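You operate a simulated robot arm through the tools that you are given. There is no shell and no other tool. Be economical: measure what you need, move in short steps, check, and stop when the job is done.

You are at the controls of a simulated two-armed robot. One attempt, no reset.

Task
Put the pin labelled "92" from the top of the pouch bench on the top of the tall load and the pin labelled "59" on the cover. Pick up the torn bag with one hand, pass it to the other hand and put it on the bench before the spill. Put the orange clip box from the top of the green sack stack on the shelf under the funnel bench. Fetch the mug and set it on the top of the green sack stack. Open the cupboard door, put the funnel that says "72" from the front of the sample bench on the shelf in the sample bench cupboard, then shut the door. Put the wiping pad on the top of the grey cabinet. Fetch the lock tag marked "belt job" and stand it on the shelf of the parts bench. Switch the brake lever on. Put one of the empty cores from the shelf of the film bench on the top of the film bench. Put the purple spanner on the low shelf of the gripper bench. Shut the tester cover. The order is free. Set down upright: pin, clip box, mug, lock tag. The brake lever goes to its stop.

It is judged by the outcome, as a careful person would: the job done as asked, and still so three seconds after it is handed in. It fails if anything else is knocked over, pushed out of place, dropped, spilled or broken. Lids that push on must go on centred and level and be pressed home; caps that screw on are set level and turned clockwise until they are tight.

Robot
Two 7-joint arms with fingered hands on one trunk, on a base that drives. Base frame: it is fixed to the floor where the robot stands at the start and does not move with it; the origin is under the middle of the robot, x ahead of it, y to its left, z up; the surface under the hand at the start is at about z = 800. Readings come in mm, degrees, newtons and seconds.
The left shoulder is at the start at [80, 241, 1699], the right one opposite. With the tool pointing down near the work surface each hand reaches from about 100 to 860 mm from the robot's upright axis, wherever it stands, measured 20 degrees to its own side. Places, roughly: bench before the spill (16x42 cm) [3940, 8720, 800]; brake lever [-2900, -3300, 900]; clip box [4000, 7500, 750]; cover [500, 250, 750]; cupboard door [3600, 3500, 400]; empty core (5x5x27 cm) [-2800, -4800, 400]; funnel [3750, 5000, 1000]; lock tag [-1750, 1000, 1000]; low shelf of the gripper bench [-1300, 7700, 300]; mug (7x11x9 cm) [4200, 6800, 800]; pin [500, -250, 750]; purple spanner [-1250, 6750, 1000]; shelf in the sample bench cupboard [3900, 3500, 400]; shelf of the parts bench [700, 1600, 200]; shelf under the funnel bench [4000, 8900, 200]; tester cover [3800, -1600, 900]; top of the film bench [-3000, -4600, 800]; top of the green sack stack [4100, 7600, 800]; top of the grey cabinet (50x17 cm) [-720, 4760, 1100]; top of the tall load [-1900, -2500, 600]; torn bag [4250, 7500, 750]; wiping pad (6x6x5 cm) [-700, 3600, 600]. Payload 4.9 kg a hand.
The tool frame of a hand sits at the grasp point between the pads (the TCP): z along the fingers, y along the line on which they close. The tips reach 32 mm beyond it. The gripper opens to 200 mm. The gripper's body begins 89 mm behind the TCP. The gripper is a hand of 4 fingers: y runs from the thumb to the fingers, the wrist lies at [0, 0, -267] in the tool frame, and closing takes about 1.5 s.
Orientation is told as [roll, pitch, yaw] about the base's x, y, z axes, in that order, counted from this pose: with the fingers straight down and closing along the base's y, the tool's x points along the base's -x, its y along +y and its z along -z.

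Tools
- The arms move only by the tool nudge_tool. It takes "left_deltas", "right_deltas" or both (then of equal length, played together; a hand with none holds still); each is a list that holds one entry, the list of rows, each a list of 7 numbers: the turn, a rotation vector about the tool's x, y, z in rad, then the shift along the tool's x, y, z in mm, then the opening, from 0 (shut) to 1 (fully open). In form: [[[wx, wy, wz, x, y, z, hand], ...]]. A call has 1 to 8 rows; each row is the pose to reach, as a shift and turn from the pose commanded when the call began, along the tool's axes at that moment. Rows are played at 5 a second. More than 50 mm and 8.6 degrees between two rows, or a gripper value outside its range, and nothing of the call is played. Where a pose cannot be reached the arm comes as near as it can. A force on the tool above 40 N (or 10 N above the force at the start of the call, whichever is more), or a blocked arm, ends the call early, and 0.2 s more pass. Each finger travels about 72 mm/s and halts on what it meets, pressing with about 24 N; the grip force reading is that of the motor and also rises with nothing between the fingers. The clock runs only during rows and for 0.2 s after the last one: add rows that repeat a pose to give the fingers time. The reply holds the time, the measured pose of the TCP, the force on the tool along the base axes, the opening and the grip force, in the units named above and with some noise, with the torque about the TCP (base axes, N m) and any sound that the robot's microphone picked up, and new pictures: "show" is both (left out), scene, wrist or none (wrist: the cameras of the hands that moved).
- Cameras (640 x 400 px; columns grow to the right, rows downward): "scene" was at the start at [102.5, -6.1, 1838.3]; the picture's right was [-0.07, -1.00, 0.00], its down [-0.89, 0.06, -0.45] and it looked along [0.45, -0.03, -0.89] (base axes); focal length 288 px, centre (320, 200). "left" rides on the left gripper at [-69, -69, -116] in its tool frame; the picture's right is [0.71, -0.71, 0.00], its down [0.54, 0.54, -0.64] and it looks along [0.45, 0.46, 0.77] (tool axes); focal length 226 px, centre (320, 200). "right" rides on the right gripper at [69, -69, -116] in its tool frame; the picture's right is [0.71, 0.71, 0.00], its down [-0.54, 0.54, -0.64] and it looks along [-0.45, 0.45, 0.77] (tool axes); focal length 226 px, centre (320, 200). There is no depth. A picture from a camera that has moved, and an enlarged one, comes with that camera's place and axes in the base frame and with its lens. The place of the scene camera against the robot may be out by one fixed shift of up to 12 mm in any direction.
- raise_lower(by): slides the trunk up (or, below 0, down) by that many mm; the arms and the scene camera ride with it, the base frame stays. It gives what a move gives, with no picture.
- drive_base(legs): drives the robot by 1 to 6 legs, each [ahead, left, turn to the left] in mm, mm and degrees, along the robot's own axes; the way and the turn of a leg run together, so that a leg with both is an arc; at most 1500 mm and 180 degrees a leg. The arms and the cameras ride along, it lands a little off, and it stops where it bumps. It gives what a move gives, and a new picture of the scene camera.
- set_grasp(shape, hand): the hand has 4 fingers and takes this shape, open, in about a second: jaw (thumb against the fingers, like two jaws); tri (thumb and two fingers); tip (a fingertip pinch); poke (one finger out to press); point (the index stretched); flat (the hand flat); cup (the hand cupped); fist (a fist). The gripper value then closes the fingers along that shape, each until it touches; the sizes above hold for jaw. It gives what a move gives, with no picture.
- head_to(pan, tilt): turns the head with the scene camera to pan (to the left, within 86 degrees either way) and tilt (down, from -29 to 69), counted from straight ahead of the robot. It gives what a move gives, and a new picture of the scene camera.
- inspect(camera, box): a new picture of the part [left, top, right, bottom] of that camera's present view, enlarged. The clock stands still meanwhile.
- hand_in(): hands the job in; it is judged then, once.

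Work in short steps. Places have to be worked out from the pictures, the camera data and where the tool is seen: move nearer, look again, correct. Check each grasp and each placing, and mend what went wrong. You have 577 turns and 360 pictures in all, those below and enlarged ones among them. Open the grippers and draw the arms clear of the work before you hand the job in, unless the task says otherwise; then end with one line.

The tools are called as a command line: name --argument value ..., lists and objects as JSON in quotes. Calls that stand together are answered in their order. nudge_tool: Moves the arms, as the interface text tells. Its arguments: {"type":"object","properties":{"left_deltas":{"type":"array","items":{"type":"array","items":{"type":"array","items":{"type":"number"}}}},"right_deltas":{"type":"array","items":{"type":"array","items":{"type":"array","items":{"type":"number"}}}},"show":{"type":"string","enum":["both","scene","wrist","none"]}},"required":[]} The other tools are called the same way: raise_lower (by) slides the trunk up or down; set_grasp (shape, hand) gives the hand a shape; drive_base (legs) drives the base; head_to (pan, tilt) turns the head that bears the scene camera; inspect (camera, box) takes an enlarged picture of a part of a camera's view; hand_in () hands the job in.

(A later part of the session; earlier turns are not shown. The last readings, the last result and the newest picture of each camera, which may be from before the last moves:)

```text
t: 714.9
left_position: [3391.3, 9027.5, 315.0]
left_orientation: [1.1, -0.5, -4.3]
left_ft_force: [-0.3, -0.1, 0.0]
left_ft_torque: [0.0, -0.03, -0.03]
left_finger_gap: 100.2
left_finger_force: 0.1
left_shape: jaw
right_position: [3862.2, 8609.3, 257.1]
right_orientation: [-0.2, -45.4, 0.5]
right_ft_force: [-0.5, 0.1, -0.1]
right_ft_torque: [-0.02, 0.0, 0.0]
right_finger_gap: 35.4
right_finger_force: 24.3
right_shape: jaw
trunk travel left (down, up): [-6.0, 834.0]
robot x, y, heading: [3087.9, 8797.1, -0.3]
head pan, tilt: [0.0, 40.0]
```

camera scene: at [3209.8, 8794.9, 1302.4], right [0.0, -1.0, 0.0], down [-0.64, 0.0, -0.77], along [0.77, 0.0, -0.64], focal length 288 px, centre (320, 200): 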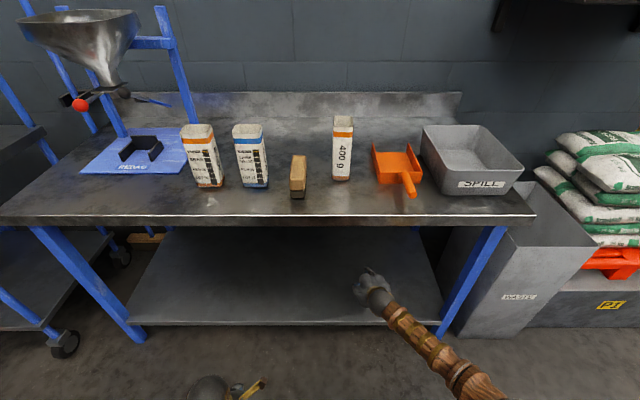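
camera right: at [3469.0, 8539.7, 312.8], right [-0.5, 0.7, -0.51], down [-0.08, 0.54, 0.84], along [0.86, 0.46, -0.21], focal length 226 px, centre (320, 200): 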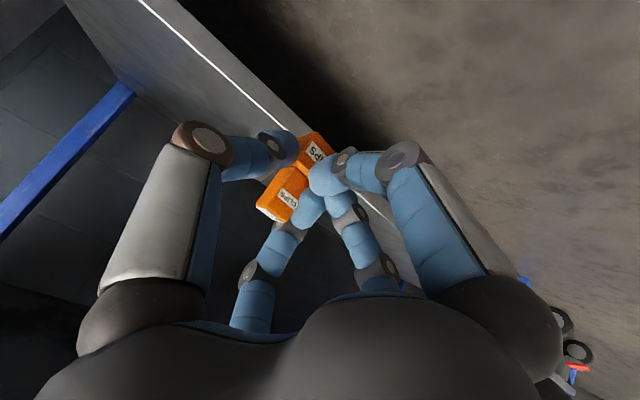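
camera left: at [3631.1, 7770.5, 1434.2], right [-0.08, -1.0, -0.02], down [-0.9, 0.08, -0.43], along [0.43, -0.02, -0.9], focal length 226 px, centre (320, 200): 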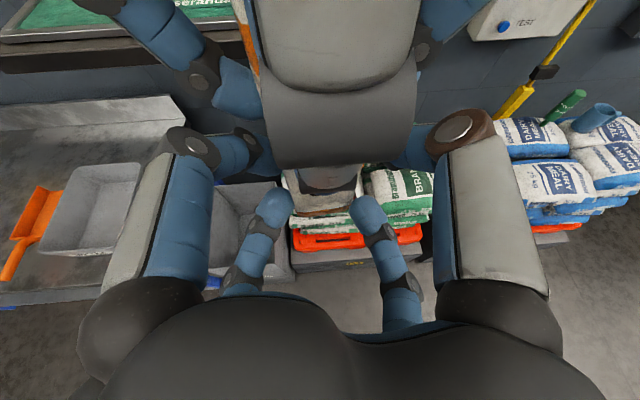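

nudge_tool --right_deltas '[[[0, 0, 0, 4, 0, 4, 0], [0, 0, 0, 7, 0, 7, 0]]]' --show "none"

nudge_tool --right_deltas '[[[0, 0, 0, 4, 0, 4, 0], [0, 0, 0, 7, 0, 7, 0]]]' --show "none"

nudge_tool --right_deltas '[[[0, 0, 0, 4, 0, 4, 0], [0, 0, 0, 7, 0, 7, 0]]]' --show "none"

```text
t: 715.5
left_position: [3390.8, 9027.8, 313.5]
left_orientation: [1.1, -0.5, -4.3]
left_ft_force: [-0.4, -1.1, 0.0]
left_ft_torque: [0.02, 0.04, -0.01]
left_finger_gap: 100.0
left_finger_force: 0.0
left_shape: jaw
right_position: [3862.4, 8608.5, 248.7]
right_orientation: [-0.1, -45.5, 0.5]
right_ft_force: [0.5, -0.1, -0.1]
right_ft_torque: [0.01, 0.0, -0.01]
right_finger_gap: 35.6
right_finger_force: 23.6
right_shape: jaw
trunk travel left (down, up): [-6.0, 834.0]
robot x, y, heading: [3086.9, 8797.9, 0.1]
head pan, tilt: [0.0, 40.0]
```

```text
t: 716.1
left_position: [3390.2, 9028.2, 314.3]
left_orientation: [1.0, -0.6, -4.3]
left_ft_force: [0.1, 1.0, 0.3]
left_ft_torque: [0.01, 0.02, -0.03]
left_finger_gap: 99.9
left_finger_force: 0.0
left_shape: jaw
right_position: [3863.6, 8609.6, 238.0]
right_orientation: [-0.1, -45.5, 0.6]
right_ft_force: [-0.8, 0.3, 0.4]
right_ft_torque: [0.02, 0.01, 0.01]
right_finger_gap: 35.4
right_finger_force: 24.1
right_shape: jaw
trunk travel left (down, up): [-6.0, 834.0]
robot x, y, heading: [3082.9, 8798.4, -0.0]
head pan, tilt: [0.0, 40.0]
```

```text
t: 716.7
left_position: [3391.6, 9028.1, 314.2]
left_orientation: [1.1, -0.6, -4.3]
left_ft_force: [-0.3, 1.2, -0.1]
left_ft_torque: [-0.01, -0.02, 0.0]
left_finger_gap: 99.9
left_finger_force: 0.1
left_shape: jaw
right_position: [3864.1, 8608.8, 230.6]
right_orientation: [-0.3, -45.6, 0.6]
right_ft_force: [-1.0, -0.3, 10.0]
right_ft_torque: [-0.28, -0.05, -0.01]
right_finger_gap: 35.8
right_finger_force: 23.9
right_shape: jaw
trunk travel left (down, up): [-6.0, 834.0]
robot x, y, heading: [3085.4, 8795.8, 0.1]
head pan, tilt: [0.0, 40.0]
```

Contact at 10 N. I check that the box itself stands on the shelf.

inspect --camera "right" --box '[200, 60, 440, 260]'

```text
2.00 times, centred on (320, 160) of right
camera zoom: at [3734.4, 8539.3, 263.8], right [-0.5, 0.7, -0.51], down [-0.09, 0.54, 0.84], along [0.86, 0.46, -0.21], focal length 452 px, centre (320, 280)
```

zoom: 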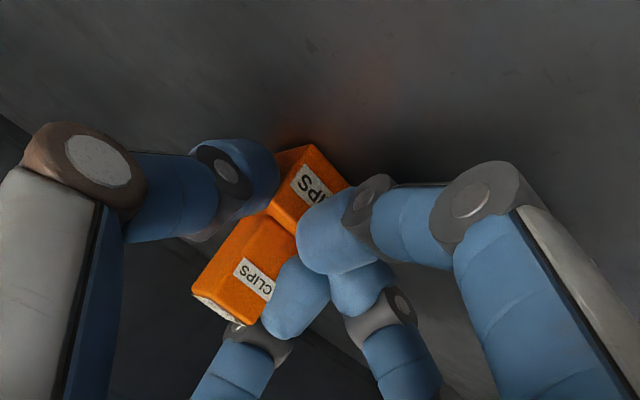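

The base is on the shelf. I open only moderately, lift the hand straight up 50 mm so all fingers clear the box, then back out.

nudge_tool --right_deltas '[[[0, 0, 0, -1, 0, -1, 0.2], [0, 0, 0, -1, 0, -1, 0.26], [0, 0, 0, -2, 0, -2, 0.28], [0, 0, 0, -10, 0, -10, 0.3], [0, 0, 0, -20, 0, -20, 0.34], [0, 0, 0, -30, 0, -30, 0.4], [0, 0, 0, -40, 0, -40, 0.45]]]' --show "wrist"

```text
t: 718.3
left_position: [3391.0, 9028.0, 313.2]
left_orientation: [1.1, -0.5, -4.3]
left_ft_force: [0.8, 0.1, 0.5]
left_ft_torque: [0.03, 0.0, 0.0]
left_finger_gap: 100.1
left_finger_force: 0.1
left_shape: jaw
right_position: [3863.1, 8608.0, 286.5]
right_orientation: [-0.2, -45.4, 0.5]
right_ft_force: [-0.8, -0.3, -0.4]
right_ft_torque: [-0.02, 0.01, 0.0]
right_finger_gap: 89.5
right_finger_force: 0.1
right_shape: jaw
trunk travel left (down, up): [-6.0, 834.0]
robot x, y, heading: [3085.1, 8798.3, 0.3]
head pan, tilt: [0.0, 40.0]
camera right: at [3733.1, 8539.5, 319.4], right [-0.5, 0.7, -0.51], down [-0.08, 0.54, 0.84], along [0.86, 0.46, -0.21], focal length 226 px, centre (320, 200)
```

right: 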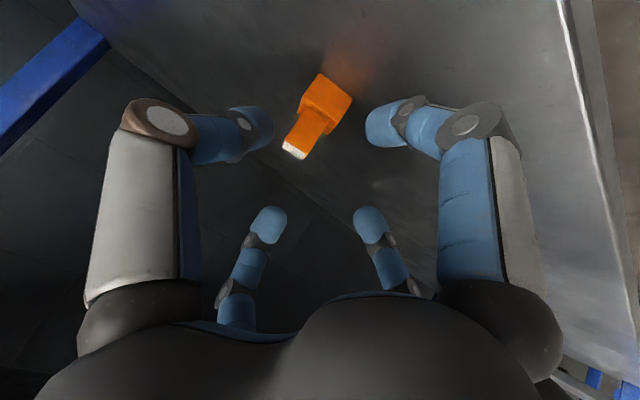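

The clip box stands on the shelf. I back out, raise up, and level the right hand for the mug.

drive_base --legs '[[-300, 0, 0], [0, -1400, 0], [0, -340, 0]]'

raise_lower --by 400

raise_lower --by 250

nudge_tool --right_deltas '[[[0, 0.13, 0, -10, 0, -30, 0.6], [0, 0.26, 0, -20, 0, -60, 0.7], [0, 0.39, 0, -30, 0, -90, 0.7], [0, 0.52, 0, -40, 0, -110, 0.7], [0, 0.65, 0, -50, 0, -130, 0.7], [0, 0.785, 0, -60, 0, -150, 0.7]]]' --show "none"

```text
t: 728.8
left_position: [3089.5, 7274.0, 313.8]
left_orientation: [1.3, -0.4, -4.7]
left_ft_force: [0.3, -0.4, -0.2]
left_ft_torque: [0.04, 0.01, 0.03]
left_finger_gap: 99.9
left_finger_force: 0.0
left_shape: jaw
right_position: [3559.1, 6852.4, 285.9]
right_orientation: [-0.1, -45.5, 0.2]
right_ft_force: [0.9, 1.1, -0.5]
right_ft_torque: [0.02, 0.01, 0.02]
right_finger_gap: 89.4
right_finger_force: 0.2
right_shape: jaw
trunk travel left (down, up): [-6.0, 834.0]
robot x, y, heading: [2779.6, 7044.5, 0.0]
head pan, tilt: [0.0, 40.0]
camera scene: at [2906.0, 7041.0, 1267.5], right [-0.01, -1.0, 0.0], down [-0.64, 0.0, -0.77], along [0.77, 0.0, -0.64], focal length 288 px, centre (320, 200)
```

scene: 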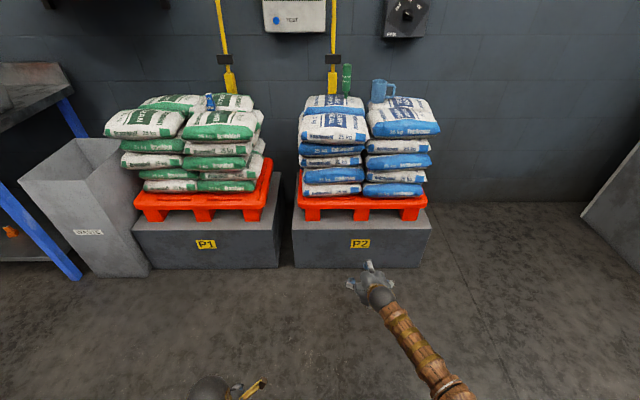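

```text
t: 732.6
left_position: [3090.2, 7273.9, 713.8]
left_orientation: [1.1, -0.4, -4.7]
left_ft_force: [0.0, 0.2, 0.3]
left_ft_torque: [-0.01, 0.0, -0.02]
left_finger_gap: 100.0
left_finger_force: 0.0
left_shape: jaw
right_position: [3558.9, 6852.0, 685.1]
right_orientation: [-0.2, -45.5, 0.3]
right_ft_force: [-0.7, 0.9, -0.2]
right_ft_torque: [-0.01, 0.0, 0.05]
right_finger_gap: 89.7
right_finger_force: 0.1
right_shape: jaw
trunk travel left (down, up): [-406.0, 434.0]
robot x, y, heading: [2781.9, 7041.5, -0.2]
head pan, tilt: [0.0, 40.0]
```

```text
t: 735.2
left_position: [3091.0, 7273.2, 963.7]
left_orientation: [1.1, -0.4, -4.6]
left_ft_force: [0.0, -0.4, 0.0]
left_ft_torque: [0.02, 0.0, -0.03]
left_finger_gap: 99.9
left_finger_force: 0.0
left_shape: jaw
right_position: [3558.2, 6853.5, 935.4]
right_orientation: [-0.2, -45.5, 0.2]
right_ft_force: [0.1, -0.5, -0.6]
right_ft_torque: [0.0, -0.02, -0.01]
right_finger_gap: 89.6
right_finger_force: 0.1
right_shape: jaw
trunk travel left (down, up): [-656.0, 184.0]
robot x, y, heading: [2781.5, 7040.0, -0.2]
head pan, tilt: [0.0, 40.0]
```

```text
t: 736.6
left_position: [3090.3, 7273.7, 964.1]
left_orientation: [1.2, -0.4, -4.7]
left_ft_force: [-0.5, -0.3, 0.4]
left_ft_torque: [0.01, 0.02, 0.0]
left_finger_gap: 100.0
left_finger_force: 0.0
left_shape: jaw
right_position: [3494.2, 6853.5, 1083.0]
right_orientation: [-0.1, -0.3, 0.4]
right_ft_force: [0.5, -0.3, -0.6]
right_ft_torque: [0.0, 0.03, -0.01]
right_finger_gap: 139.3
right_finger_force: 0.0
right_shape: jaw
trunk travel left (down, up): [-656.0, 184.0]
robot x, y, heading: [2778.8, 7041.8, -0.3]
head pan, tilt: [0.0, 40.0]
```

Mug at about [4180,6780], handle to its right. I drive in so that the right hand is above it and look.

drive_base --legs '[[675, -65, 0]]'

inspect --camera "right" --box '[0, 0, 640, 400]'

```text
t: 740.3
left_position: [3763.3, 7203.6, 964.4]
left_orientation: [1.1, -0.5, -4.9]
left_ft_force: [0.0, 0.3, 1.2]
left_ft_torque: [-0.02, -0.05, 0.01]
left_finger_gap: 100.0
left_finger_force: 0.0
left_shape: jaw
right_position: [4164.9, 6780.0, 1084.1]
right_orientation: [0.0, -0.5, -0.2]
right_ft_force: [0.9, -0.3, 0.3]
right_ft_torque: [0.02, 0.02, -0.03]
right_finger_gap: 139.4
right_finger_force: 0.1
right_shape: jaw
trunk travel left (down, up): [-656.0, 184.0]
robot x, y, heading: [3452.7, 6975.4, -0.3]
head pan, tilt: [0.0, 40.0]
camera scene: at [3577.3, 6971.9, 1917.7], right [-0.01, -1.0, 0.0], down [-0.64, 0.01, -0.77], along [0.77, -0.01, -0.64], focal length 288 px, centre (320, 200)
```

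scene: 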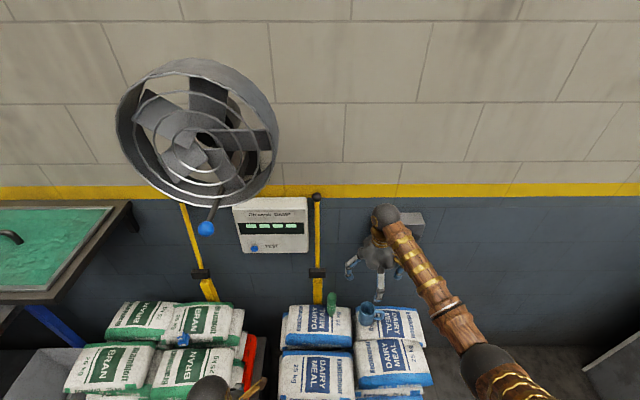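

```text
1.00 times, centred on (320, 200) of right (not enlarged: the box is as wide or as high as the picture)
camera zoom: at [4096.1, 6711.8, 1200.9], right [-0.71, 0.71, -0.01], down [0.54, 0.54, 0.65], along [0.46, 0.45, -0.76], focal length 226 px, centre (320, 200)
```

zoom: 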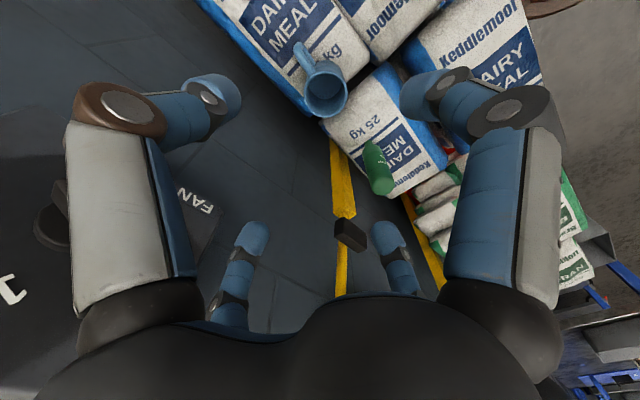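

The mug is right below; its handle points to -y. I spin the fingers 45° to avoid the handle and go down around it.

nudge_tool --right_deltas '[[[0, 0, 0.13, 0, 0, 25, 0.65], [0, 0, 0.26, 0, 0, 50, 0.6], [0, 0, 0.39, 0, 0, 75, 0.58], [0, 0, 0.52, 0, 0, 100, 0.58], [0, 0, 0.65, 0, 0, 120, 0.58], [0, 0, 0.785, 5, 0, 140, 0.58]]]' --show "wrist"

```text
t: 741.7
left_position: [3763.6, 7202.8, 963.6]
left_orientation: [1.2, -0.4, -5.0]
left_ft_force: [0.5, 0.3, 0.3]
left_ft_torque: [0.0, -0.01, -0.02]
left_finger_gap: 100.0
left_finger_force: 0.0
left_shape: jaw
right_position: [4162.9, 6780.0, 944.0]
right_orientation: [0.4, -0.4, -45.3]
right_ft_force: [0.9, 0.5, 0.5]
right_ft_torque: [0.01, 0.01, 0.03]
right_finger_gap: 116.6
right_finger_force: 0.0
right_shape: jaw
trunk travel left (down, up): [-656.0, 184.0]
robot x, y, heading: [3453.4, 6976.1, -0.5]
head pan, tilt: [0.0, 40.0]
camera right: at [4065.1, 6780.5, 1060.0], right [0.0, 1.0, 0.0], down [0.76, 0.0, 0.65], along [0.65, 0.0, -0.76], focal length 226 px, centre (320, 200)
```

right: 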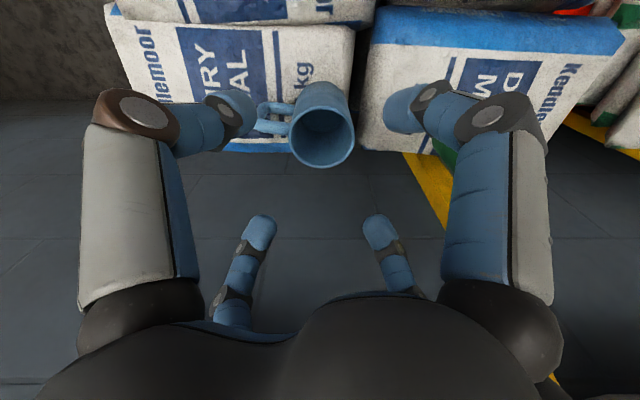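

The mug is about 18 mm nearer than the hand's axis. I correct and go down to grip below the rim.

nudge_tool --right_deltas '[[[0, 0, 0, 13, -13, 10, 0.58], [0, 0, 0, 13, -13, 40, 0.58], [0, 0, 0, 13, -13, 72, 0.58], [0, 0, 0, 13, -13, 72, 0.5], [0, 0, 0, 13, -13, 72, 0.4], [0, 0, 0, 13, -13, 72, 0.3], [0, 0, 0, 13, -13, 72, 0.2], [0, 0, 0, 13, -13, 72, 0.1]]]' --show "wrist"

```text
t: 743.5
left_position: [3763.9, 7203.2, 963.6]
left_orientation: [1.1, -0.5, -4.9]
left_ft_force: [0.8, -0.2, 0.2]
left_ft_torque: [-0.02, -0.03, -0.02]
left_finger_gap: 100.2
left_finger_force: 0.0
left_shape: jaw
right_position: [4143.7, 6779.2, 871.4]
right_orientation: [0.2, -0.4, -45.1]
right_ft_force: [-0.7, -0.1, 1.9]
right_ft_torque: [-0.03, -0.04, -0.01]
right_finger_gap: 49.7
right_finger_force: 23.2
right_shape: jaw
trunk travel left (down, up): [-656.0, 184.0]
robot x, y, heading: [3456.7, 6974.6, -0.5]
head pan, tilt: [0.0, 40.0]
camera right: at [4046.7, 6779.9, 988.0], right [0.0, 1.0, 0.0], down [0.76, 0.0, 0.65], along [0.65, 0.0, -0.76], focal length 226 px, centre (320, 200)
```

right: 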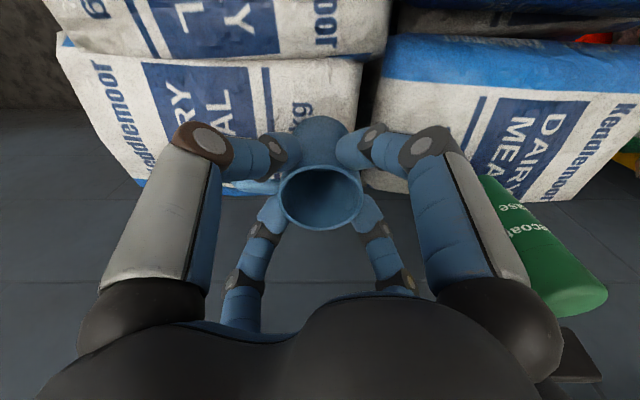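

The mug is gripped. I lift it 150 mm, back off, and move over in front of the green stack.

raise_lower --by 150

drive_base --legs '[[-350, 0, 0], [0, 620, 0.5]]'

inspect --camera "right" --box '[160, 60, 480, 300]'

```text
t: 745.3
left_position: [3765.2, 7202.9, 1113.4]
left_orientation: [1.1, -0.5, -4.9]
left_ft_force: [-0.2, 0.2, -0.5]
left_ft_torque: [0.02, 0.02, 0.02]
left_finger_gap: 100.0
left_finger_force: 0.0
left_shape: jaw
right_position: [4143.7, 6779.3, 1020.9]
right_orientation: [0.2, -0.4, -45.2]
right_ft_force: [-0.2, -0.6, -1.0]
right_ft_torque: [0.01, 0.03, -0.02]
right_finger_gap: 50.0
right_finger_force: 23.9
right_shape: jaw
trunk travel left (down, up): [-806.0, 34.0]
robot x, y, heading: [3456.4, 6974.8, -0.7]
head pan, tilt: [0.0, 40.0]
```

```text
t: 750.6
left_position: [3419.8, 7820.6, 1114.6]
left_orientation: [1.2, -0.5, -4.7]
left_ft_force: [0.4, -0.5, 0.9]
left_ft_torque: [0.0, -0.02, 0.03]
left_finger_gap: 100.1
left_finger_force: 0.1
left_shape: jaw
right_position: [3802.6, 7398.6, 1021.4]
right_orientation: [0.3, -0.4, -44.9]
right_ft_force: [-0.4, 0.9, -0.4]
right_ft_torque: [0.03, 0.02, 0.01]
right_finger_gap: 49.5
right_finger_force: 24.5
right_shape: jaw
trunk travel left (down, up): [-806.0, 34.0]
robot x, y, heading: [3111.7, 7592.8, -0.4]
head pan, tilt: [0.0, 40.0]
camera scene: at [3236.0, 7587.8, 2067.5], right [-0.01, -1.0, 0.0], down [-0.64, 0.01, -0.77], along [0.77, 0.0, -0.64], focal length 288 px, centre (320, 200)
```

scene: 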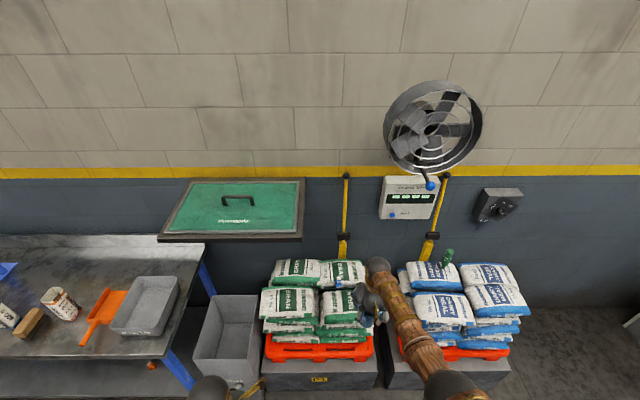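

```text
1.67 times, centred on (320, 180) of right
camera zoom: at [3704.5, 7398.8, 1137.8], right [0.0, 1.0, 0.0], down [0.76, 0.0, 0.65], along [0.65, 0.0, -0.76], focal length 377 px, centre (320, 233)
```

zoom: 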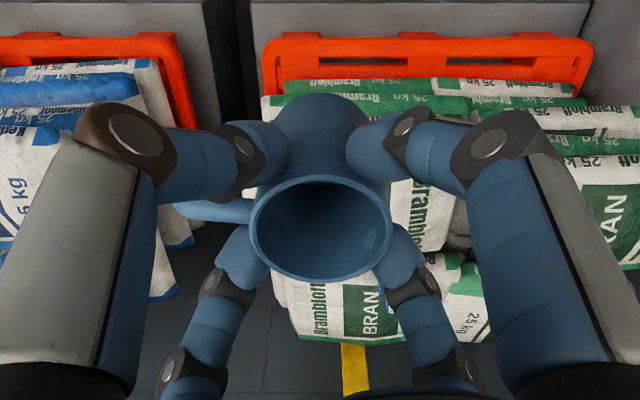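

The mug is held upright. I drive in over the spot where the bag stood and lower.

drive_base --legs '[[345, -10, 0]]'

raise_lower --by -125

inspect --camera "right" --box '[80, 0, 560, 300]'

```text
t: 752.9
left_position: [3767.9, 7812.2, 1114.4]
left_orientation: [1.1, -0.6, -4.7]
left_ft_force: [-0.6, 0.0, -0.2]
left_ft_torque: [0.0, -0.03, -0.01]
left_finger_gap: 100.0
left_finger_force: 0.0
left_shape: jaw
right_position: [4149.9, 7388.8, 1023.4]
right_orientation: [0.3, -0.5, -44.9]
right_ft_force: [-1.3, -0.3, -1.1]
right_ft_torque: [-0.01, -0.02, 0.0]
right_finger_gap: 49.6
right_finger_force: 24.3
right_shape: jaw
trunk travel left (down, up): [-806.0, 34.0]
robot x, y, heading: [3460.3, 7579.5, -0.3]
head pan, tilt: [0.0, 40.0]
camera scene: at [3581.6, 7579.0, 2067.8], right [-0.01, -1.0, 0.0], down [-0.64, 0.0, -0.77], along [0.77, 0.0, -0.64], focal length 288 px, centre (320, 200)
```

scene: 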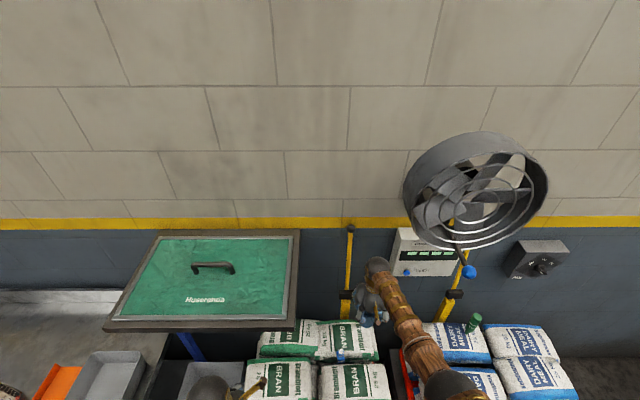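

```text
t: 754.4
left_position: [3769.2, 7810.6, 987.7]
left_orientation: [1.1, -0.4, -4.7]
left_ft_force: [-0.1, 0.3, 0.5]
left_ft_torque: [-0.01, -0.07, 0.0]
left_finger_gap: 99.9
left_finger_force: 0.1
left_shape: jaw
right_position: [4152.2, 7386.7, 896.1]
right_orientation: [0.2, -0.4, -44.9]
right_ft_force: [-0.6, 0.3, -1.7]
right_ft_torque: [-0.03, 0.01, 0.01]
right_finger_gap: 49.7
right_finger_force: 23.9
right_shape: jaw
trunk travel left (down, up): [-681.0, 159.0]
robot x, y, heading: [3455.4, 7581.4, -0.2]
head pan, tilt: [0.0, 40.0]
```

```text
1.33 times, centred on (320, 150) of right
camera zoom: at [4055.1, 7388.8, 1012.9], right [0.0, 1.0, 0.0], down [0.76, 0.0, 0.65], along [0.65, 0.0, -0.76], focal length 301 px, centre (320, 267)
```

zoom: 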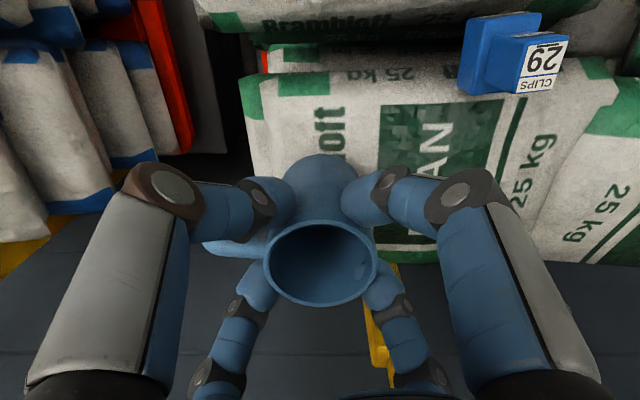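

I shift 35 mm toward the sack's middle and lower to contact.

nudge_tool --right_deltas '[[[0, 0, 0, 16, 9, 0, 0.1], [0, 0, 0, 32, 18, 0, 0.1], [0, 0, 0, 32, 18, 8, 0.1], [0, 0, 0, 32, 18, 12, 0.1]]]' --show "none"

raise_lower --by -6

raise_lower --by -6

```text
t: 755.4
left_position: [3768.9, 7810.2, 989.0]
left_orientation: [1.1, -0.4, -4.7]
left_ft_force: [-0.4, 0.9, -0.6]
left_ft_torque: [0.0, 0.01, -0.01]
left_finger_gap: 100.0
left_finger_force: 0.1
left_shape: jaw
right_position: [4143.7, 7422.9, 884.0]
right_orientation: [0.2, -0.4, -44.9]
right_ft_force: [0.3, 0.1, -1.4]
right_ft_torque: [-0.04, -0.04, -0.01]
right_finger_gap: 50.0
right_finger_force: 24.0
right_shape: jaw
trunk travel left (down, up): [-681.0, 159.0]
robot x, y, heading: [3461.7, 7582.2, -0.4]
head pan, tilt: [0.0, 40.0]
```

```text
t: 756.0
left_position: [3770.1, 7809.5, 982.7]
left_orientation: [1.1, -0.4, -4.7]
left_ft_force: [0.4, -0.7, 0.5]
left_ft_torque: [0.01, 0.01, 0.0]
left_finger_gap: 100.3
left_finger_force: 0.0
left_shape: jaw
right_position: [4143.0, 7423.1, 878.2]
right_orientation: [0.3, -0.4, -45.0]
right_ft_force: [1.1, 0.6, -1.2]
right_ft_torque: [0.04, 0.0, -0.01]
right_finger_gap: 49.7
right_finger_force: 23.7
right_shape: jaw
trunk travel left (down, up): [-675.0, 165.0]
robot x, y, heading: [3462.5, 7582.1, -0.3]
head pan, tilt: [0.0, 40.0]
```

```text
t: 756.5
left_position: [3770.1, 7810.8, 976.9]
left_orientation: [1.1, -0.4, -4.7]
left_ft_force: [-0.3, 0.0, -0.2]
left_ft_torque: [0.01, 0.0, -0.04]
left_finger_gap: 100.2
left_finger_force: 0.1
left_shape: jaw
right_position: [4141.8, 7422.4, 872.9]
right_orientation: [0.2, -0.4, -44.9]
right_ft_force: [-0.1, 0.8, -2.0]
right_ft_torque: [0.03, 0.01, 0.02]
right_finger_gap: 49.8
right_finger_force: 24.2
right_shape: jaw
trunk travel left (down, up): [-669.0, 171.0]
robot x, y, heading: [3464.7, 7583.4, -0.1]
head pan, tilt: [0.0, 40.0]
```

raise_lower --by -6

raise_lower --by -6

raise_lower --by -6

```text
t: 757.0
left_position: [3766.9, 7809.9, 971.2]
left_orientation: [1.1, -0.6, -4.6]
left_ft_force: [0.9, -0.4, -0.1]
left_ft_torque: [0.0, 0.0, 0.03]
left_finger_gap: 100.0
left_finger_force: 0.1
left_shape: jaw
right_position: [4143.0, 7423.0, 870.7]
right_orientation: [0.4, -0.6, -44.8]
right_ft_force: [-4.5, -1.1, 28.3]
right_ft_torque: [-0.07, -0.04, -0.08]
right_finger_gap: 50.6
right_finger_force: 23.8
right_shape: jaw
trunk travel left (down, up): [-663.0, 177.0]
robot x, y, heading: [3459.2, 7581.4, -0.5]
head pan, tilt: [0.0, 40.0]
```

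```text
t: 757.4
left_position: [3767.3, 7811.6, 969.4]
left_orientation: [1.1, -0.6, -4.7]
left_ft_force: [0.5, -0.4, -0.2]
left_ft_torque: [-0.02, 0.01, 0.02]
left_finger_gap: 99.7
left_finger_force: 0.1
left_shape: jaw
right_position: [4144.6, 7422.5, 870.0]
right_orientation: [0.5, -0.6, -44.9]
right_ft_force: [-5.9, 0.4, 20.5]
right_ft_torque: [-0.08, 0.04, -0.03]
right_finger_gap: 51.0
right_finger_force: 23.9
right_shape: jaw
trunk travel left (down, up): [-661.0, 179.0]
robot x, y, heading: [3460.2, 7581.0, -0.6]
head pan, tilt: [0.0, 40.0]
stopped: the force on the tool passed its limit at 44 N (the readings are from after the stop); the commanded pose is now the measured one
```

```text
t: 757.8
left_position: [3768.1, 7810.4, 966.5]
left_orientation: [1.1, -0.6, -4.7]
left_ft_force: [0.5, 0.2, -0.2]
left_ft_torque: [-0.02, -0.01, -0.02]
left_finger_gap: 99.8
left_finger_force: 0.0
left_shape: jaw
right_position: [4146.6, 7423.0, 870.3]
right_orientation: [0.8, -0.7, -44.9]
right_ft_force: [-7.5, -0.1, 18.5]
right_ft_torque: [-0.11, 0.06, -0.05]
right_finger_gap: 51.4
right_finger_force: 23.8
right_shape: jaw
trunk travel left (down, up): [-659.0, 181.0]
robot x, y, heading: [3465.1, 7583.7, -0.7]
head pan, tilt: [0.0, 40.0]
stopped: the force on the tool passed its limit at 43 N (the readings are from after the stop); the commanded pose is now the measured one
```

The mug stands on the sack. I ease off 5 mm, open, lift away and check.

raise_lower --by 5

nudge_tool --right_deltas '[[[0, 0, 0, 0, 0, 0, 0.3], [0, 0, 0, 0, 0, 0, 0.4], [0, 0, 0, 0, 0, 0, 0.5], [0, 0, 0, 0, 0, 0, 0.58], [0, 0, 0, 0, 0, 0, 0.6]]]' --show "none"

raise_lower --by 165

inspect --camera "right" --box '[160, 0, 480, 220]'

```text
t: 758.3
left_position: [3769.3, 7810.1, 971.9]
left_orientation: [1.1, -0.5, -4.6]
left_ft_force: [-0.4, 0.0, -0.7]
left_ft_torque: [0.02, 0.01, -0.01]
left_finger_gap: 100.1
left_finger_force: 0.1
left_shape: jaw
right_position: [4148.3, 7421.5, 871.7]
right_orientation: [0.5, -0.8, -45.0]
right_ft_force: [-1.0, -0.3, -1.3]
right_ft_torque: [-0.01, 0.02, 0.01]
right_finger_gap: 50.9
right_finger_force: 24.0
right_shape: jaw
trunk travel left (down, up): [-664.0, 176.0]
robot x, y, heading: [3462.3, 7581.0, -0.2]
head pan, tilt: [0.0, 40.0]
```

```text
t: 759.5
left_position: [3769.5, 7809.8, 971.6]
left_orientation: [1.1, -0.5, -4.7]
left_ft_force: [1.3, -0.3, -0.2]
left_ft_torque: [0.0, 0.03, 0.01]
left_finger_gap: 100.1
left_finger_force: 0.0
left_shape: jaw
right_position: [4147.5, 7423.4, 873.2]
right_orientation: [0.6, -0.7, -44.9]
right_ft_force: [0.0, 0.1, 0.1]
right_ft_torque: [-0.01, 0.0, -0.02]
right_finger_gap: 119.2
right_finger_force: 0.1
right_shape: jaw
trunk travel left (down, up): [-664.0, 176.0]
robot x, y, heading: [3462.6, 7582.4, -0.3]
head pan, tilt: [0.0, 40.0]
```

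```text
t: 761.4
left_position: [3770.0, 7810.8, 1136.7]
left_orientation: [1.1, -0.5, -4.7]
left_ft_force: [0.0, 0.5, 0.4]
left_ft_torque: [0.0, 0.01, 0.01]
left_finger_gap: 100.1
left_finger_force: 0.0
left_shape: jaw
right_position: [4147.3, 7422.8, 1037.9]
right_orientation: [0.6, -0.7, -44.9]
right_ft_force: [0.5, -0.4, 0.2]
right_ft_torque: [0.0, -0.01, -0.01]
right_finger_gap: 119.3
right_finger_force: 0.0
right_shape: jaw
trunk travel left (down, up): [-829.0, 11.0]
robot x, y, heading: [3463.5, 7586.0, -0.5]
head pan, tilt: [0.0, 40.0]
```

```text
1.82 times, centred on (320, 110) of right
camera zoom: at [4049.2, 7423.5, 1153.1], right [0.0, 1.0, 0.0], down [0.76, 0.0, 0.65], along [0.65, 0.0, -0.76], focal length 411 px, centre (320, 364)
```

zoom: 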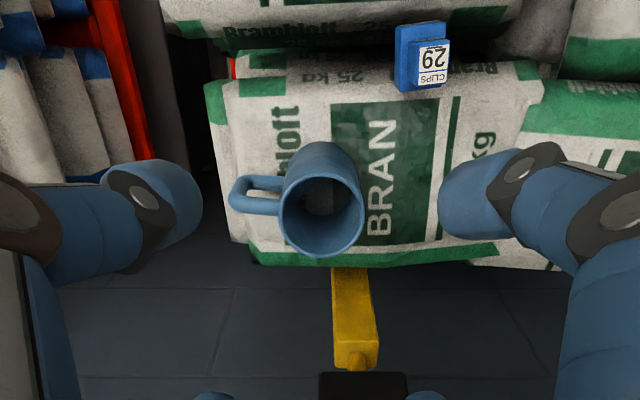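

The mug stands on the green stack. I back off and drive south to the sample bench.

drive_base --legs '[[-620, 0, 0], [0, -1400, 0], [0, -1350, 0.5]]'

head_to --pan -12 --tilt 35

```text
t: 777.9
left_position: [3121.1, 5056.0, 1136.7]
left_orientation: [1.1, -0.6, -4.6]
left_ft_force: [1.0, 0.2, 0.6]
left_ft_torque: [-0.01, 0.02, -0.02]
left_finger_gap: 100.0
left_finger_force: 0.0
left_shape: jaw
right_position: [3498.9, 4669.9, 1037.2]
right_orientation: [0.6, -0.8, -44.8]
right_ft_force: [-0.4, 0.9, -0.2]
right_ft_torque: [-0.06, -0.03, -0.03]
right_finger_gap: 119.3
right_finger_force: 0.0
right_shape: jaw
trunk travel left (down, up): [-829.0, 11.0]
robot x, y, heading: [2811.6, 4825.0, -0.1]
head pan, tilt: [0.0, 40.0]
camera scene: at [2937.1, 4824.8, 2090.2], right [0.0, -1.0, 0.0], down [-0.64, 0.0, -0.77], along [0.77, 0.0, -0.64], focal length 288 px, centre (320, 200)
```

scene: 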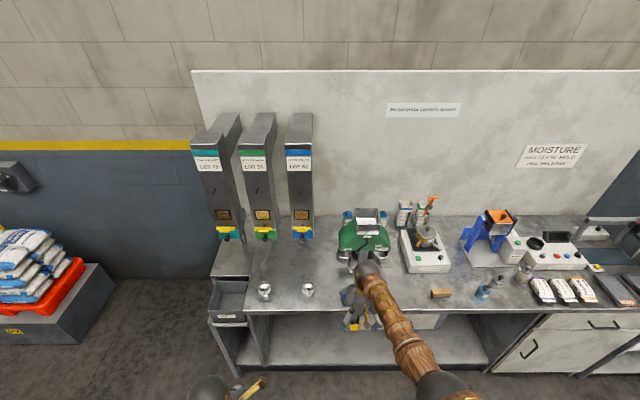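

```text
t: 778.6
left_position: [3119.0, 5055.2, 1136.8]
left_orientation: [1.1, -0.5, -4.7]
left_ft_force: [0.2, 0.9, -0.5]
left_ft_torque: [-0.01, 0.02, 0.03]
left_finger_gap: 99.9
left_finger_force: 0.0
left_shape: jaw
right_position: [3498.8, 4669.0, 1036.9]
right_orientation: [0.6, -0.8, -44.8]
right_ft_force: [-0.1, 1.0, 0.0]
right_ft_torque: [0.0, 0.0, -0.02]
right_finger_gap: 119.5
right_finger_force: 0.1
right_shape: jaw
trunk travel left (down, up): [-829.0, 11.0]
robot x, y, heading: [2813.2, 4828.8, -0.2]
head pan, tilt: [-12.0, 35.0]
camera scene: at [2938.1, 4805.4, 2097.7], right [-0.21, -0.98, 0.0], down [-0.56, 0.12, -0.82], along [0.8, -0.17, -0.57], focal length 288 px, centre (320, 200)
```

scene: 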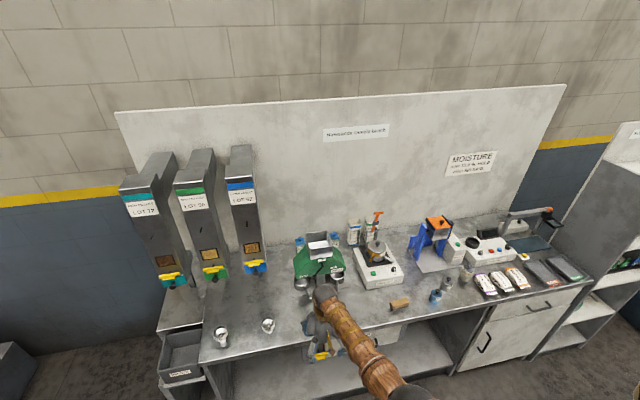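

I enlarge the front of the sample bench to find the funnel marked 72.

inspect --camera "scene" --box '[150, 300, 290, 390]'

inspect --camera "scene" --box '[400, 260, 600, 385]'

```text
4.44 times, centred on (220, 345) of scene
camera zoom: at [2938.1, 4805.4, 2097.7], right [-0.21, -0.98, 0.0], down [-0.56, 0.12, -0.82], along [0.8, -0.17, -0.57], focal length 1279 px, centre (764, -444)
```

zoom: 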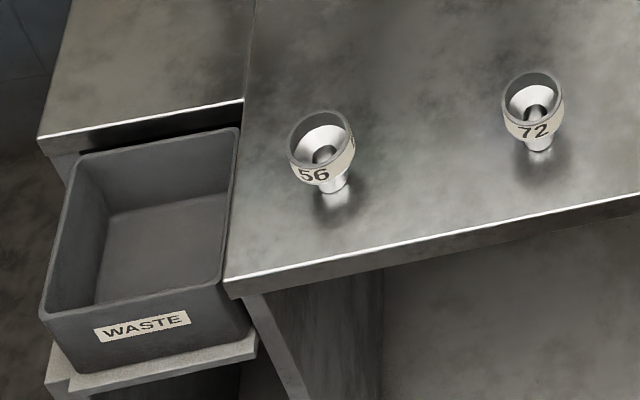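

```text
3.20 times, centred on (500, 322) of scene
camera zoom: at [2938.1, 4805.4, 2097.7], right [-0.21, -0.98, 0.0], down [-0.56, 0.12, -0.82], along [0.8, -0.17, -0.57], focal length 921 px, centre (-256, -192)
```

zoom: 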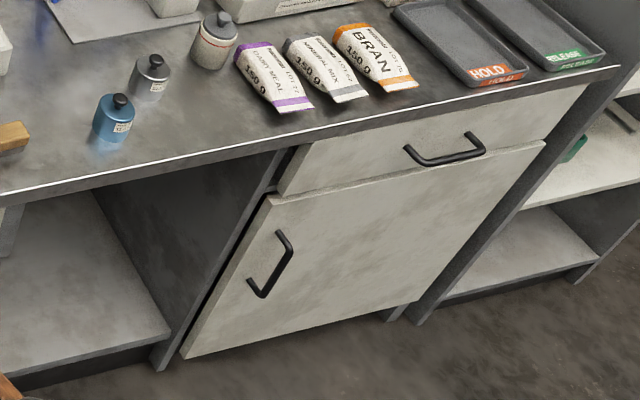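

Funnel 72 stands at about [3660,4878], bench z≈900; the cupboard door (y 3180–3745) has its handle at the north side near [3598,3705,~500]. I prepare the arms: left forward and tilted 45°, right drawn back and squared.

nudge_tool --left_deltas '[[[0, -0.13, 0.01, -28, 0, 0, 0.45], [0, -0.26, 0.02, -56, 0, 0, 0.45], [0, -0.39, 0.04, -84, 0, 0, 0.45], [0, -0.52, 0.05, -112, 0, 0, 0.45], [0, -0.65, 0.06, -140, 0, 0, 0.45], [0, -0.785, 0.08, -170, 0, 0, 0.45]]]' --right_deltas '[[[0, 0, -0.13, 30, -30, 0, 0.5], [0, 0, -0.26, 60, -60, 0, 0.5], [0, 0, -0.39, 90, -90, 0, 0.5], [0, 0, -0.52, 120, -120, 0, 0.5], [0, 0, -0.65, 150, -150, 0, 0.5], [0, 0, -0.785, 180, -180, 0, 0.5]]]' --show "none"

drive_base --legs '[[250, -177, 0]]'

inspect --camera "left" --box '[0, 0, 640, 400]'

```text
t: 780.0
left_position: [3285.8, 5052.6, 1136.5]
left_orientation: [3.2, -45.5, -11.0]
left_ft_force: [-0.4, 0.2, -0.7]
left_ft_torque: [0.01, 0.02, 0.02]
left_finger_gap: 90.3
left_finger_force: 0.0
left_shape: jaw
right_position: [3241.1, 4678.9, 1039.0]
right_orientation: [-0.8, -1.1, 0.3]
right_ft_force: [0.2, -0.5, 0.7]
right_ft_torque: [0.04, -0.03, 0.0]
right_finger_gap: 100.3
right_finger_force: 0.0
right_shape: jaw
trunk travel left (down, up): [-829.0, 11.0]
robot x, y, heading: [2811.2, 4827.7, -0.0]
head pan, tilt: [-12.0, 35.0]
```

```text
t: 782.1
left_position: [3538.3, 4873.5, 1136.5]
left_orientation: [3.2, -45.6, -11.2]
left_ft_force: [-0.7, 0.0, -0.6]
left_ft_torque: [0.03, 0.0, -0.02]
left_finger_gap: 90.1
left_finger_force: 0.1
left_shape: jaw
right_position: [3491.9, 4499.9, 1037.0]
right_orientation: [-0.7, -1.1, 0.1]
right_ft_force: [0.1, 0.4, 0.1]
right_ft_torque: [0.01, 0.0, -0.01]
right_finger_gap: 100.5
right_finger_force: 0.1
right_shape: jaw
trunk travel left (down, up): [-829.0, 11.0]
robot x, y, heading: [3060.9, 4645.4, -0.3]
head pan, tilt: [-12.0, 35.0]
camera scene: at [3181.9, 4648.9, 2098.0], right [-0.21, -0.98, 0.01], down [-0.56, 0.11, -0.82], along [0.8, -0.18, -0.57], focal length 288 px, centre (320, 200)
```

scene: 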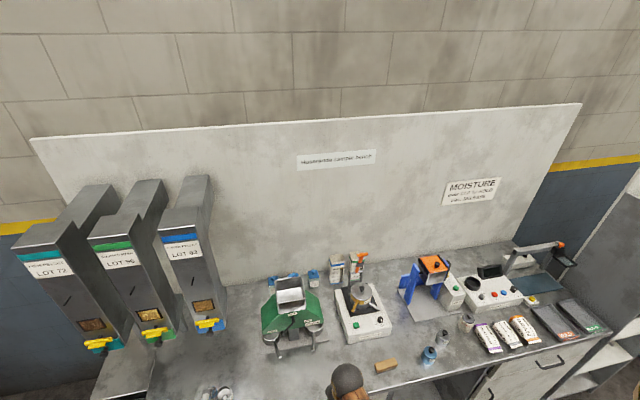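

```text
1.00 times, centred on (320, 200) of left (not enlarged: the box is as wide or as high as the picture)
camera zoom: at [3492.4, 4806.9, 1264.1], right [-0.59, -0.6, -0.53], down [-0.75, 0.66, 0.08], along [0.3, 0.45, -0.84], focal length 226 px, centre (320, 200)
```

zoom: 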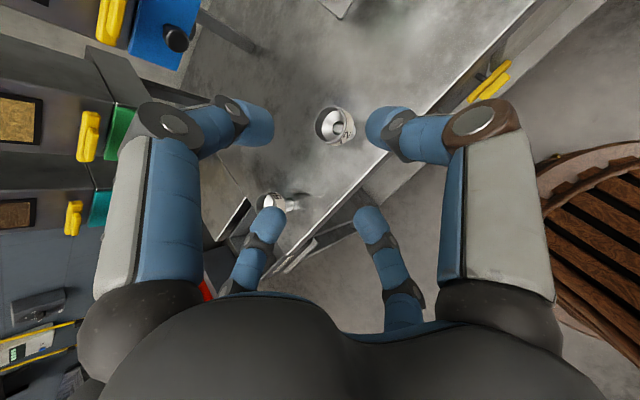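

Funnel rim at about [3664,4872,965]. I go down along the line to it and close.

nudge_tool --left_deltas '[[[0, 0, 0, 10, 3, 42, 0.42], [0, 0, 0, 20, 5, 84, 0.4], [0, 0, 0, 30, 8, 126, 0.4], [0, 0, 0, 40, 10, 168, 0.4], [0, 0, 0, 47, 12, 207, 0.4], [0, 0, 0, 47, 12, 207, 0.3], [0, 0, 0, 47, 12, 207, 0.2], [0, 0, 0, 47, 12, 207, 0.1]]]' --show "wrist"

```text
t: 783.9
left_position: [3657.4, 4865.2, 959.9]
left_orientation: [4.1, -45.4, -11.8]
left_ft_force: [0.3, -0.7, 3.1]
left_ft_torque: [-0.1, -0.13, -0.03]
left_finger_gap: 43.5
left_finger_force: 24.2
left_shape: jaw
right_position: [3493.1, 4489.8, 1033.0]
right_orientation: [-0.2, -0.9, 0.2]
right_ft_force: [0.5, 0.9, 0.3]
right_ft_torque: [-0.03, -0.01, 0.01]
right_finger_gap: 100.6
right_finger_force: 0.1
right_shape: jaw
trunk travel left (down, up): [-829.0, 11.0]
robot x, y, heading: [3061.6, 4645.0, -0.4]
head pan, tilt: [-12.0, 35.0]
camera left: at [3612.7, 4797.5, 1087.6], right [-0.6, -0.6, -0.54], down [-0.75, 0.66, 0.09], along [0.3, 0.46, -0.84], focal length 226 px, centre (320, 200)
```

left: 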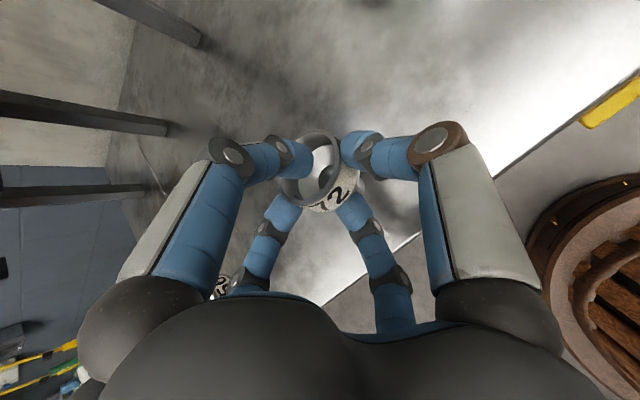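

Gripped (43 mm, 24 N). I lift it 150 mm, back off, and drive south toward the cupboard door.

nudge_tool --left_deltas '[[[0, 0, 0, -14, 1, -14, 0.1], [0, 0, 0, -36, 2, -35, 0.1], [0, 0, 0, -71, 3, -70, 0.1], [0, 0, 0, -107, 5, -105, 0.1]]]' --show "wrist"

drive_base --legs '[[-450, 0, 0], [0, -760, 0.4]]'

```text
refused: row 4 steps farther than a row can; nothing moved
```

```text
t: 790.3
left_position: [3199.0, 4110.1, 959.9]
left_orientation: [4.0, -45.3, -11.4]
left_ft_force: [0.3, -0.7, 0.3]
left_ft_torque: [-0.01, 0.03, -0.01]
left_finger_gap: 43.5
left_finger_force: 23.5
left_shape: jaw
right_position: [3038.7, 3734.2, 1032.8]
right_orientation: [-0.2, -0.9, 0.4]
right_ft_force: [0.1, -0.4, 0.1]
right_ft_torque: [-0.04, 0.02, -0.02]
right_finger_gap: 100.4
right_finger_force: 0.1
right_shape: jaw
trunk travel left (down, up): [-829.0, 11.0]
robot x, y, heading: [2605.6, 3885.6, -0.1]
head pan, tilt: [-12.0, 35.0]
camera scene: at [2731.6, 3872.2, 2097.7], right [-0.21, -0.98, 0.0], down [-0.56, 0.12, -0.82], along [0.8, -0.17, -0.57], focal length 288 px, centre (320, 200)
```

scene: 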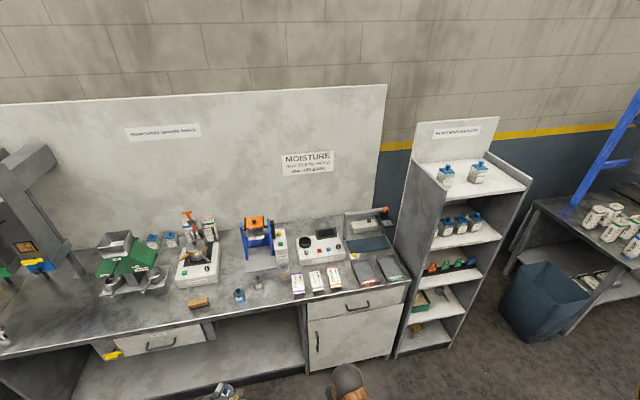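

(The lift was refused, so the funnel slid off along the clear bench front; it is still held.) I raise the left hand 150 mm and bring the right hand into a forward-pointing pose for the door handle.

nudge_tool --left_deltas '[[[0, 0, 0, -13, 1, -13, 0.1], [0, 0, 0, -27, 1, -26, 0.1], [0, 0, 0, -40, 2, -39, 0.1], [0, 0, 0, -54, 2, -53, 0.1], [0, 0, 0, -67, 3, -66, 0.1], [0, 0, 0, -80, 3, -79, 0.1], [0, 0, 0, -94, 4, -92, 0.1], [0, 0, 0, -107, 5, -105, 0.1]]]' --right_deltas '[[[0, -0.14, 0, -16, -9, -27, 0.5], [0, -0.28, 0, -32, -17, -54, 0.5], [0, -0.42, 0, -48, -26, -81, 0.5], [0, -0.56, 0, -64, -35, -108, 0.5], [0, -0.7, 0, -80, -43, -135, 0.5], [0, -0.84, 0, -96, -52, -162, 0.5], [0, -0.98, 0, -112, -60, -189, 0.5], [0, -1.12, 0, -127, -69, -217, 0.5]]]' --show "none"

nudge_tool --right_deltas '[[[0, 0, 0.13, 0, 0, 0, 0.45], [0, 0, 0.26, 0, 0, 0, 0.45], [0, 0, 0.39, 0, 0, 0, 0.45], [0, 0, 0.52, 0, 0, 0, 0.45], [0, 0, 0.65, 0, 0, 0, 0.45], [0, 0, 0.785, 0, 0, 0, 0.45]]]' --show "none"

```text
t: 792.1
left_position: [3198.2, 4107.0, 1110.8]
left_orientation: [4.1, -45.3, -11.5]
left_ft_force: [0.1, -0.3, -0.6]
left_ft_torque: [-0.02, 0.02, -0.01]
left_finger_gap: 43.4
left_finger_force: 23.7
left_shape: jaw
right_position: [3162.0, 3664.7, 1253.0]
right_orientation: [-0.2, -65.2, 0.4]
right_ft_force: [0.3, 1.1, 0.4]
right_ft_torque: [-0.03, 0.01, 0.0]
right_finger_gap: 100.2
right_finger_force: 0.0
right_shape: jaw
trunk travel left (down, up): [-829.0, 11.0]
robot x, y, heading: [2605.7, 3889.9, -0.5]
head pan, tilt: [-12.0, 35.0]
```

```text
t: 793.5
left_position: [3202.1, 4108.5, 1109.8]
left_orientation: [4.0, -45.2, -11.6]
left_ft_force: [-0.4, 0.2, 0.0]
left_ft_torque: [0.01, -0.02, -0.01]
left_finger_gap: 43.2
left_finger_force: 24.2
left_shape: jaw
right_position: [3161.1, 3666.1, 1254.3]
right_orientation: [56.7, -39.9, -66.8]
right_ft_force: [0.5, 0.5, 0.2]
right_ft_torque: [-0.01, 0.0, 0.03]
right_finger_gap: 90.3
right_finger_force: 0.2
right_shape: jaw
trunk travel left (down, up): [-829.0, 11.0]
robot x, y, heading: [2607.9, 3892.4, -0.0]
head pan, tilt: [-12.0, 35.0]
```

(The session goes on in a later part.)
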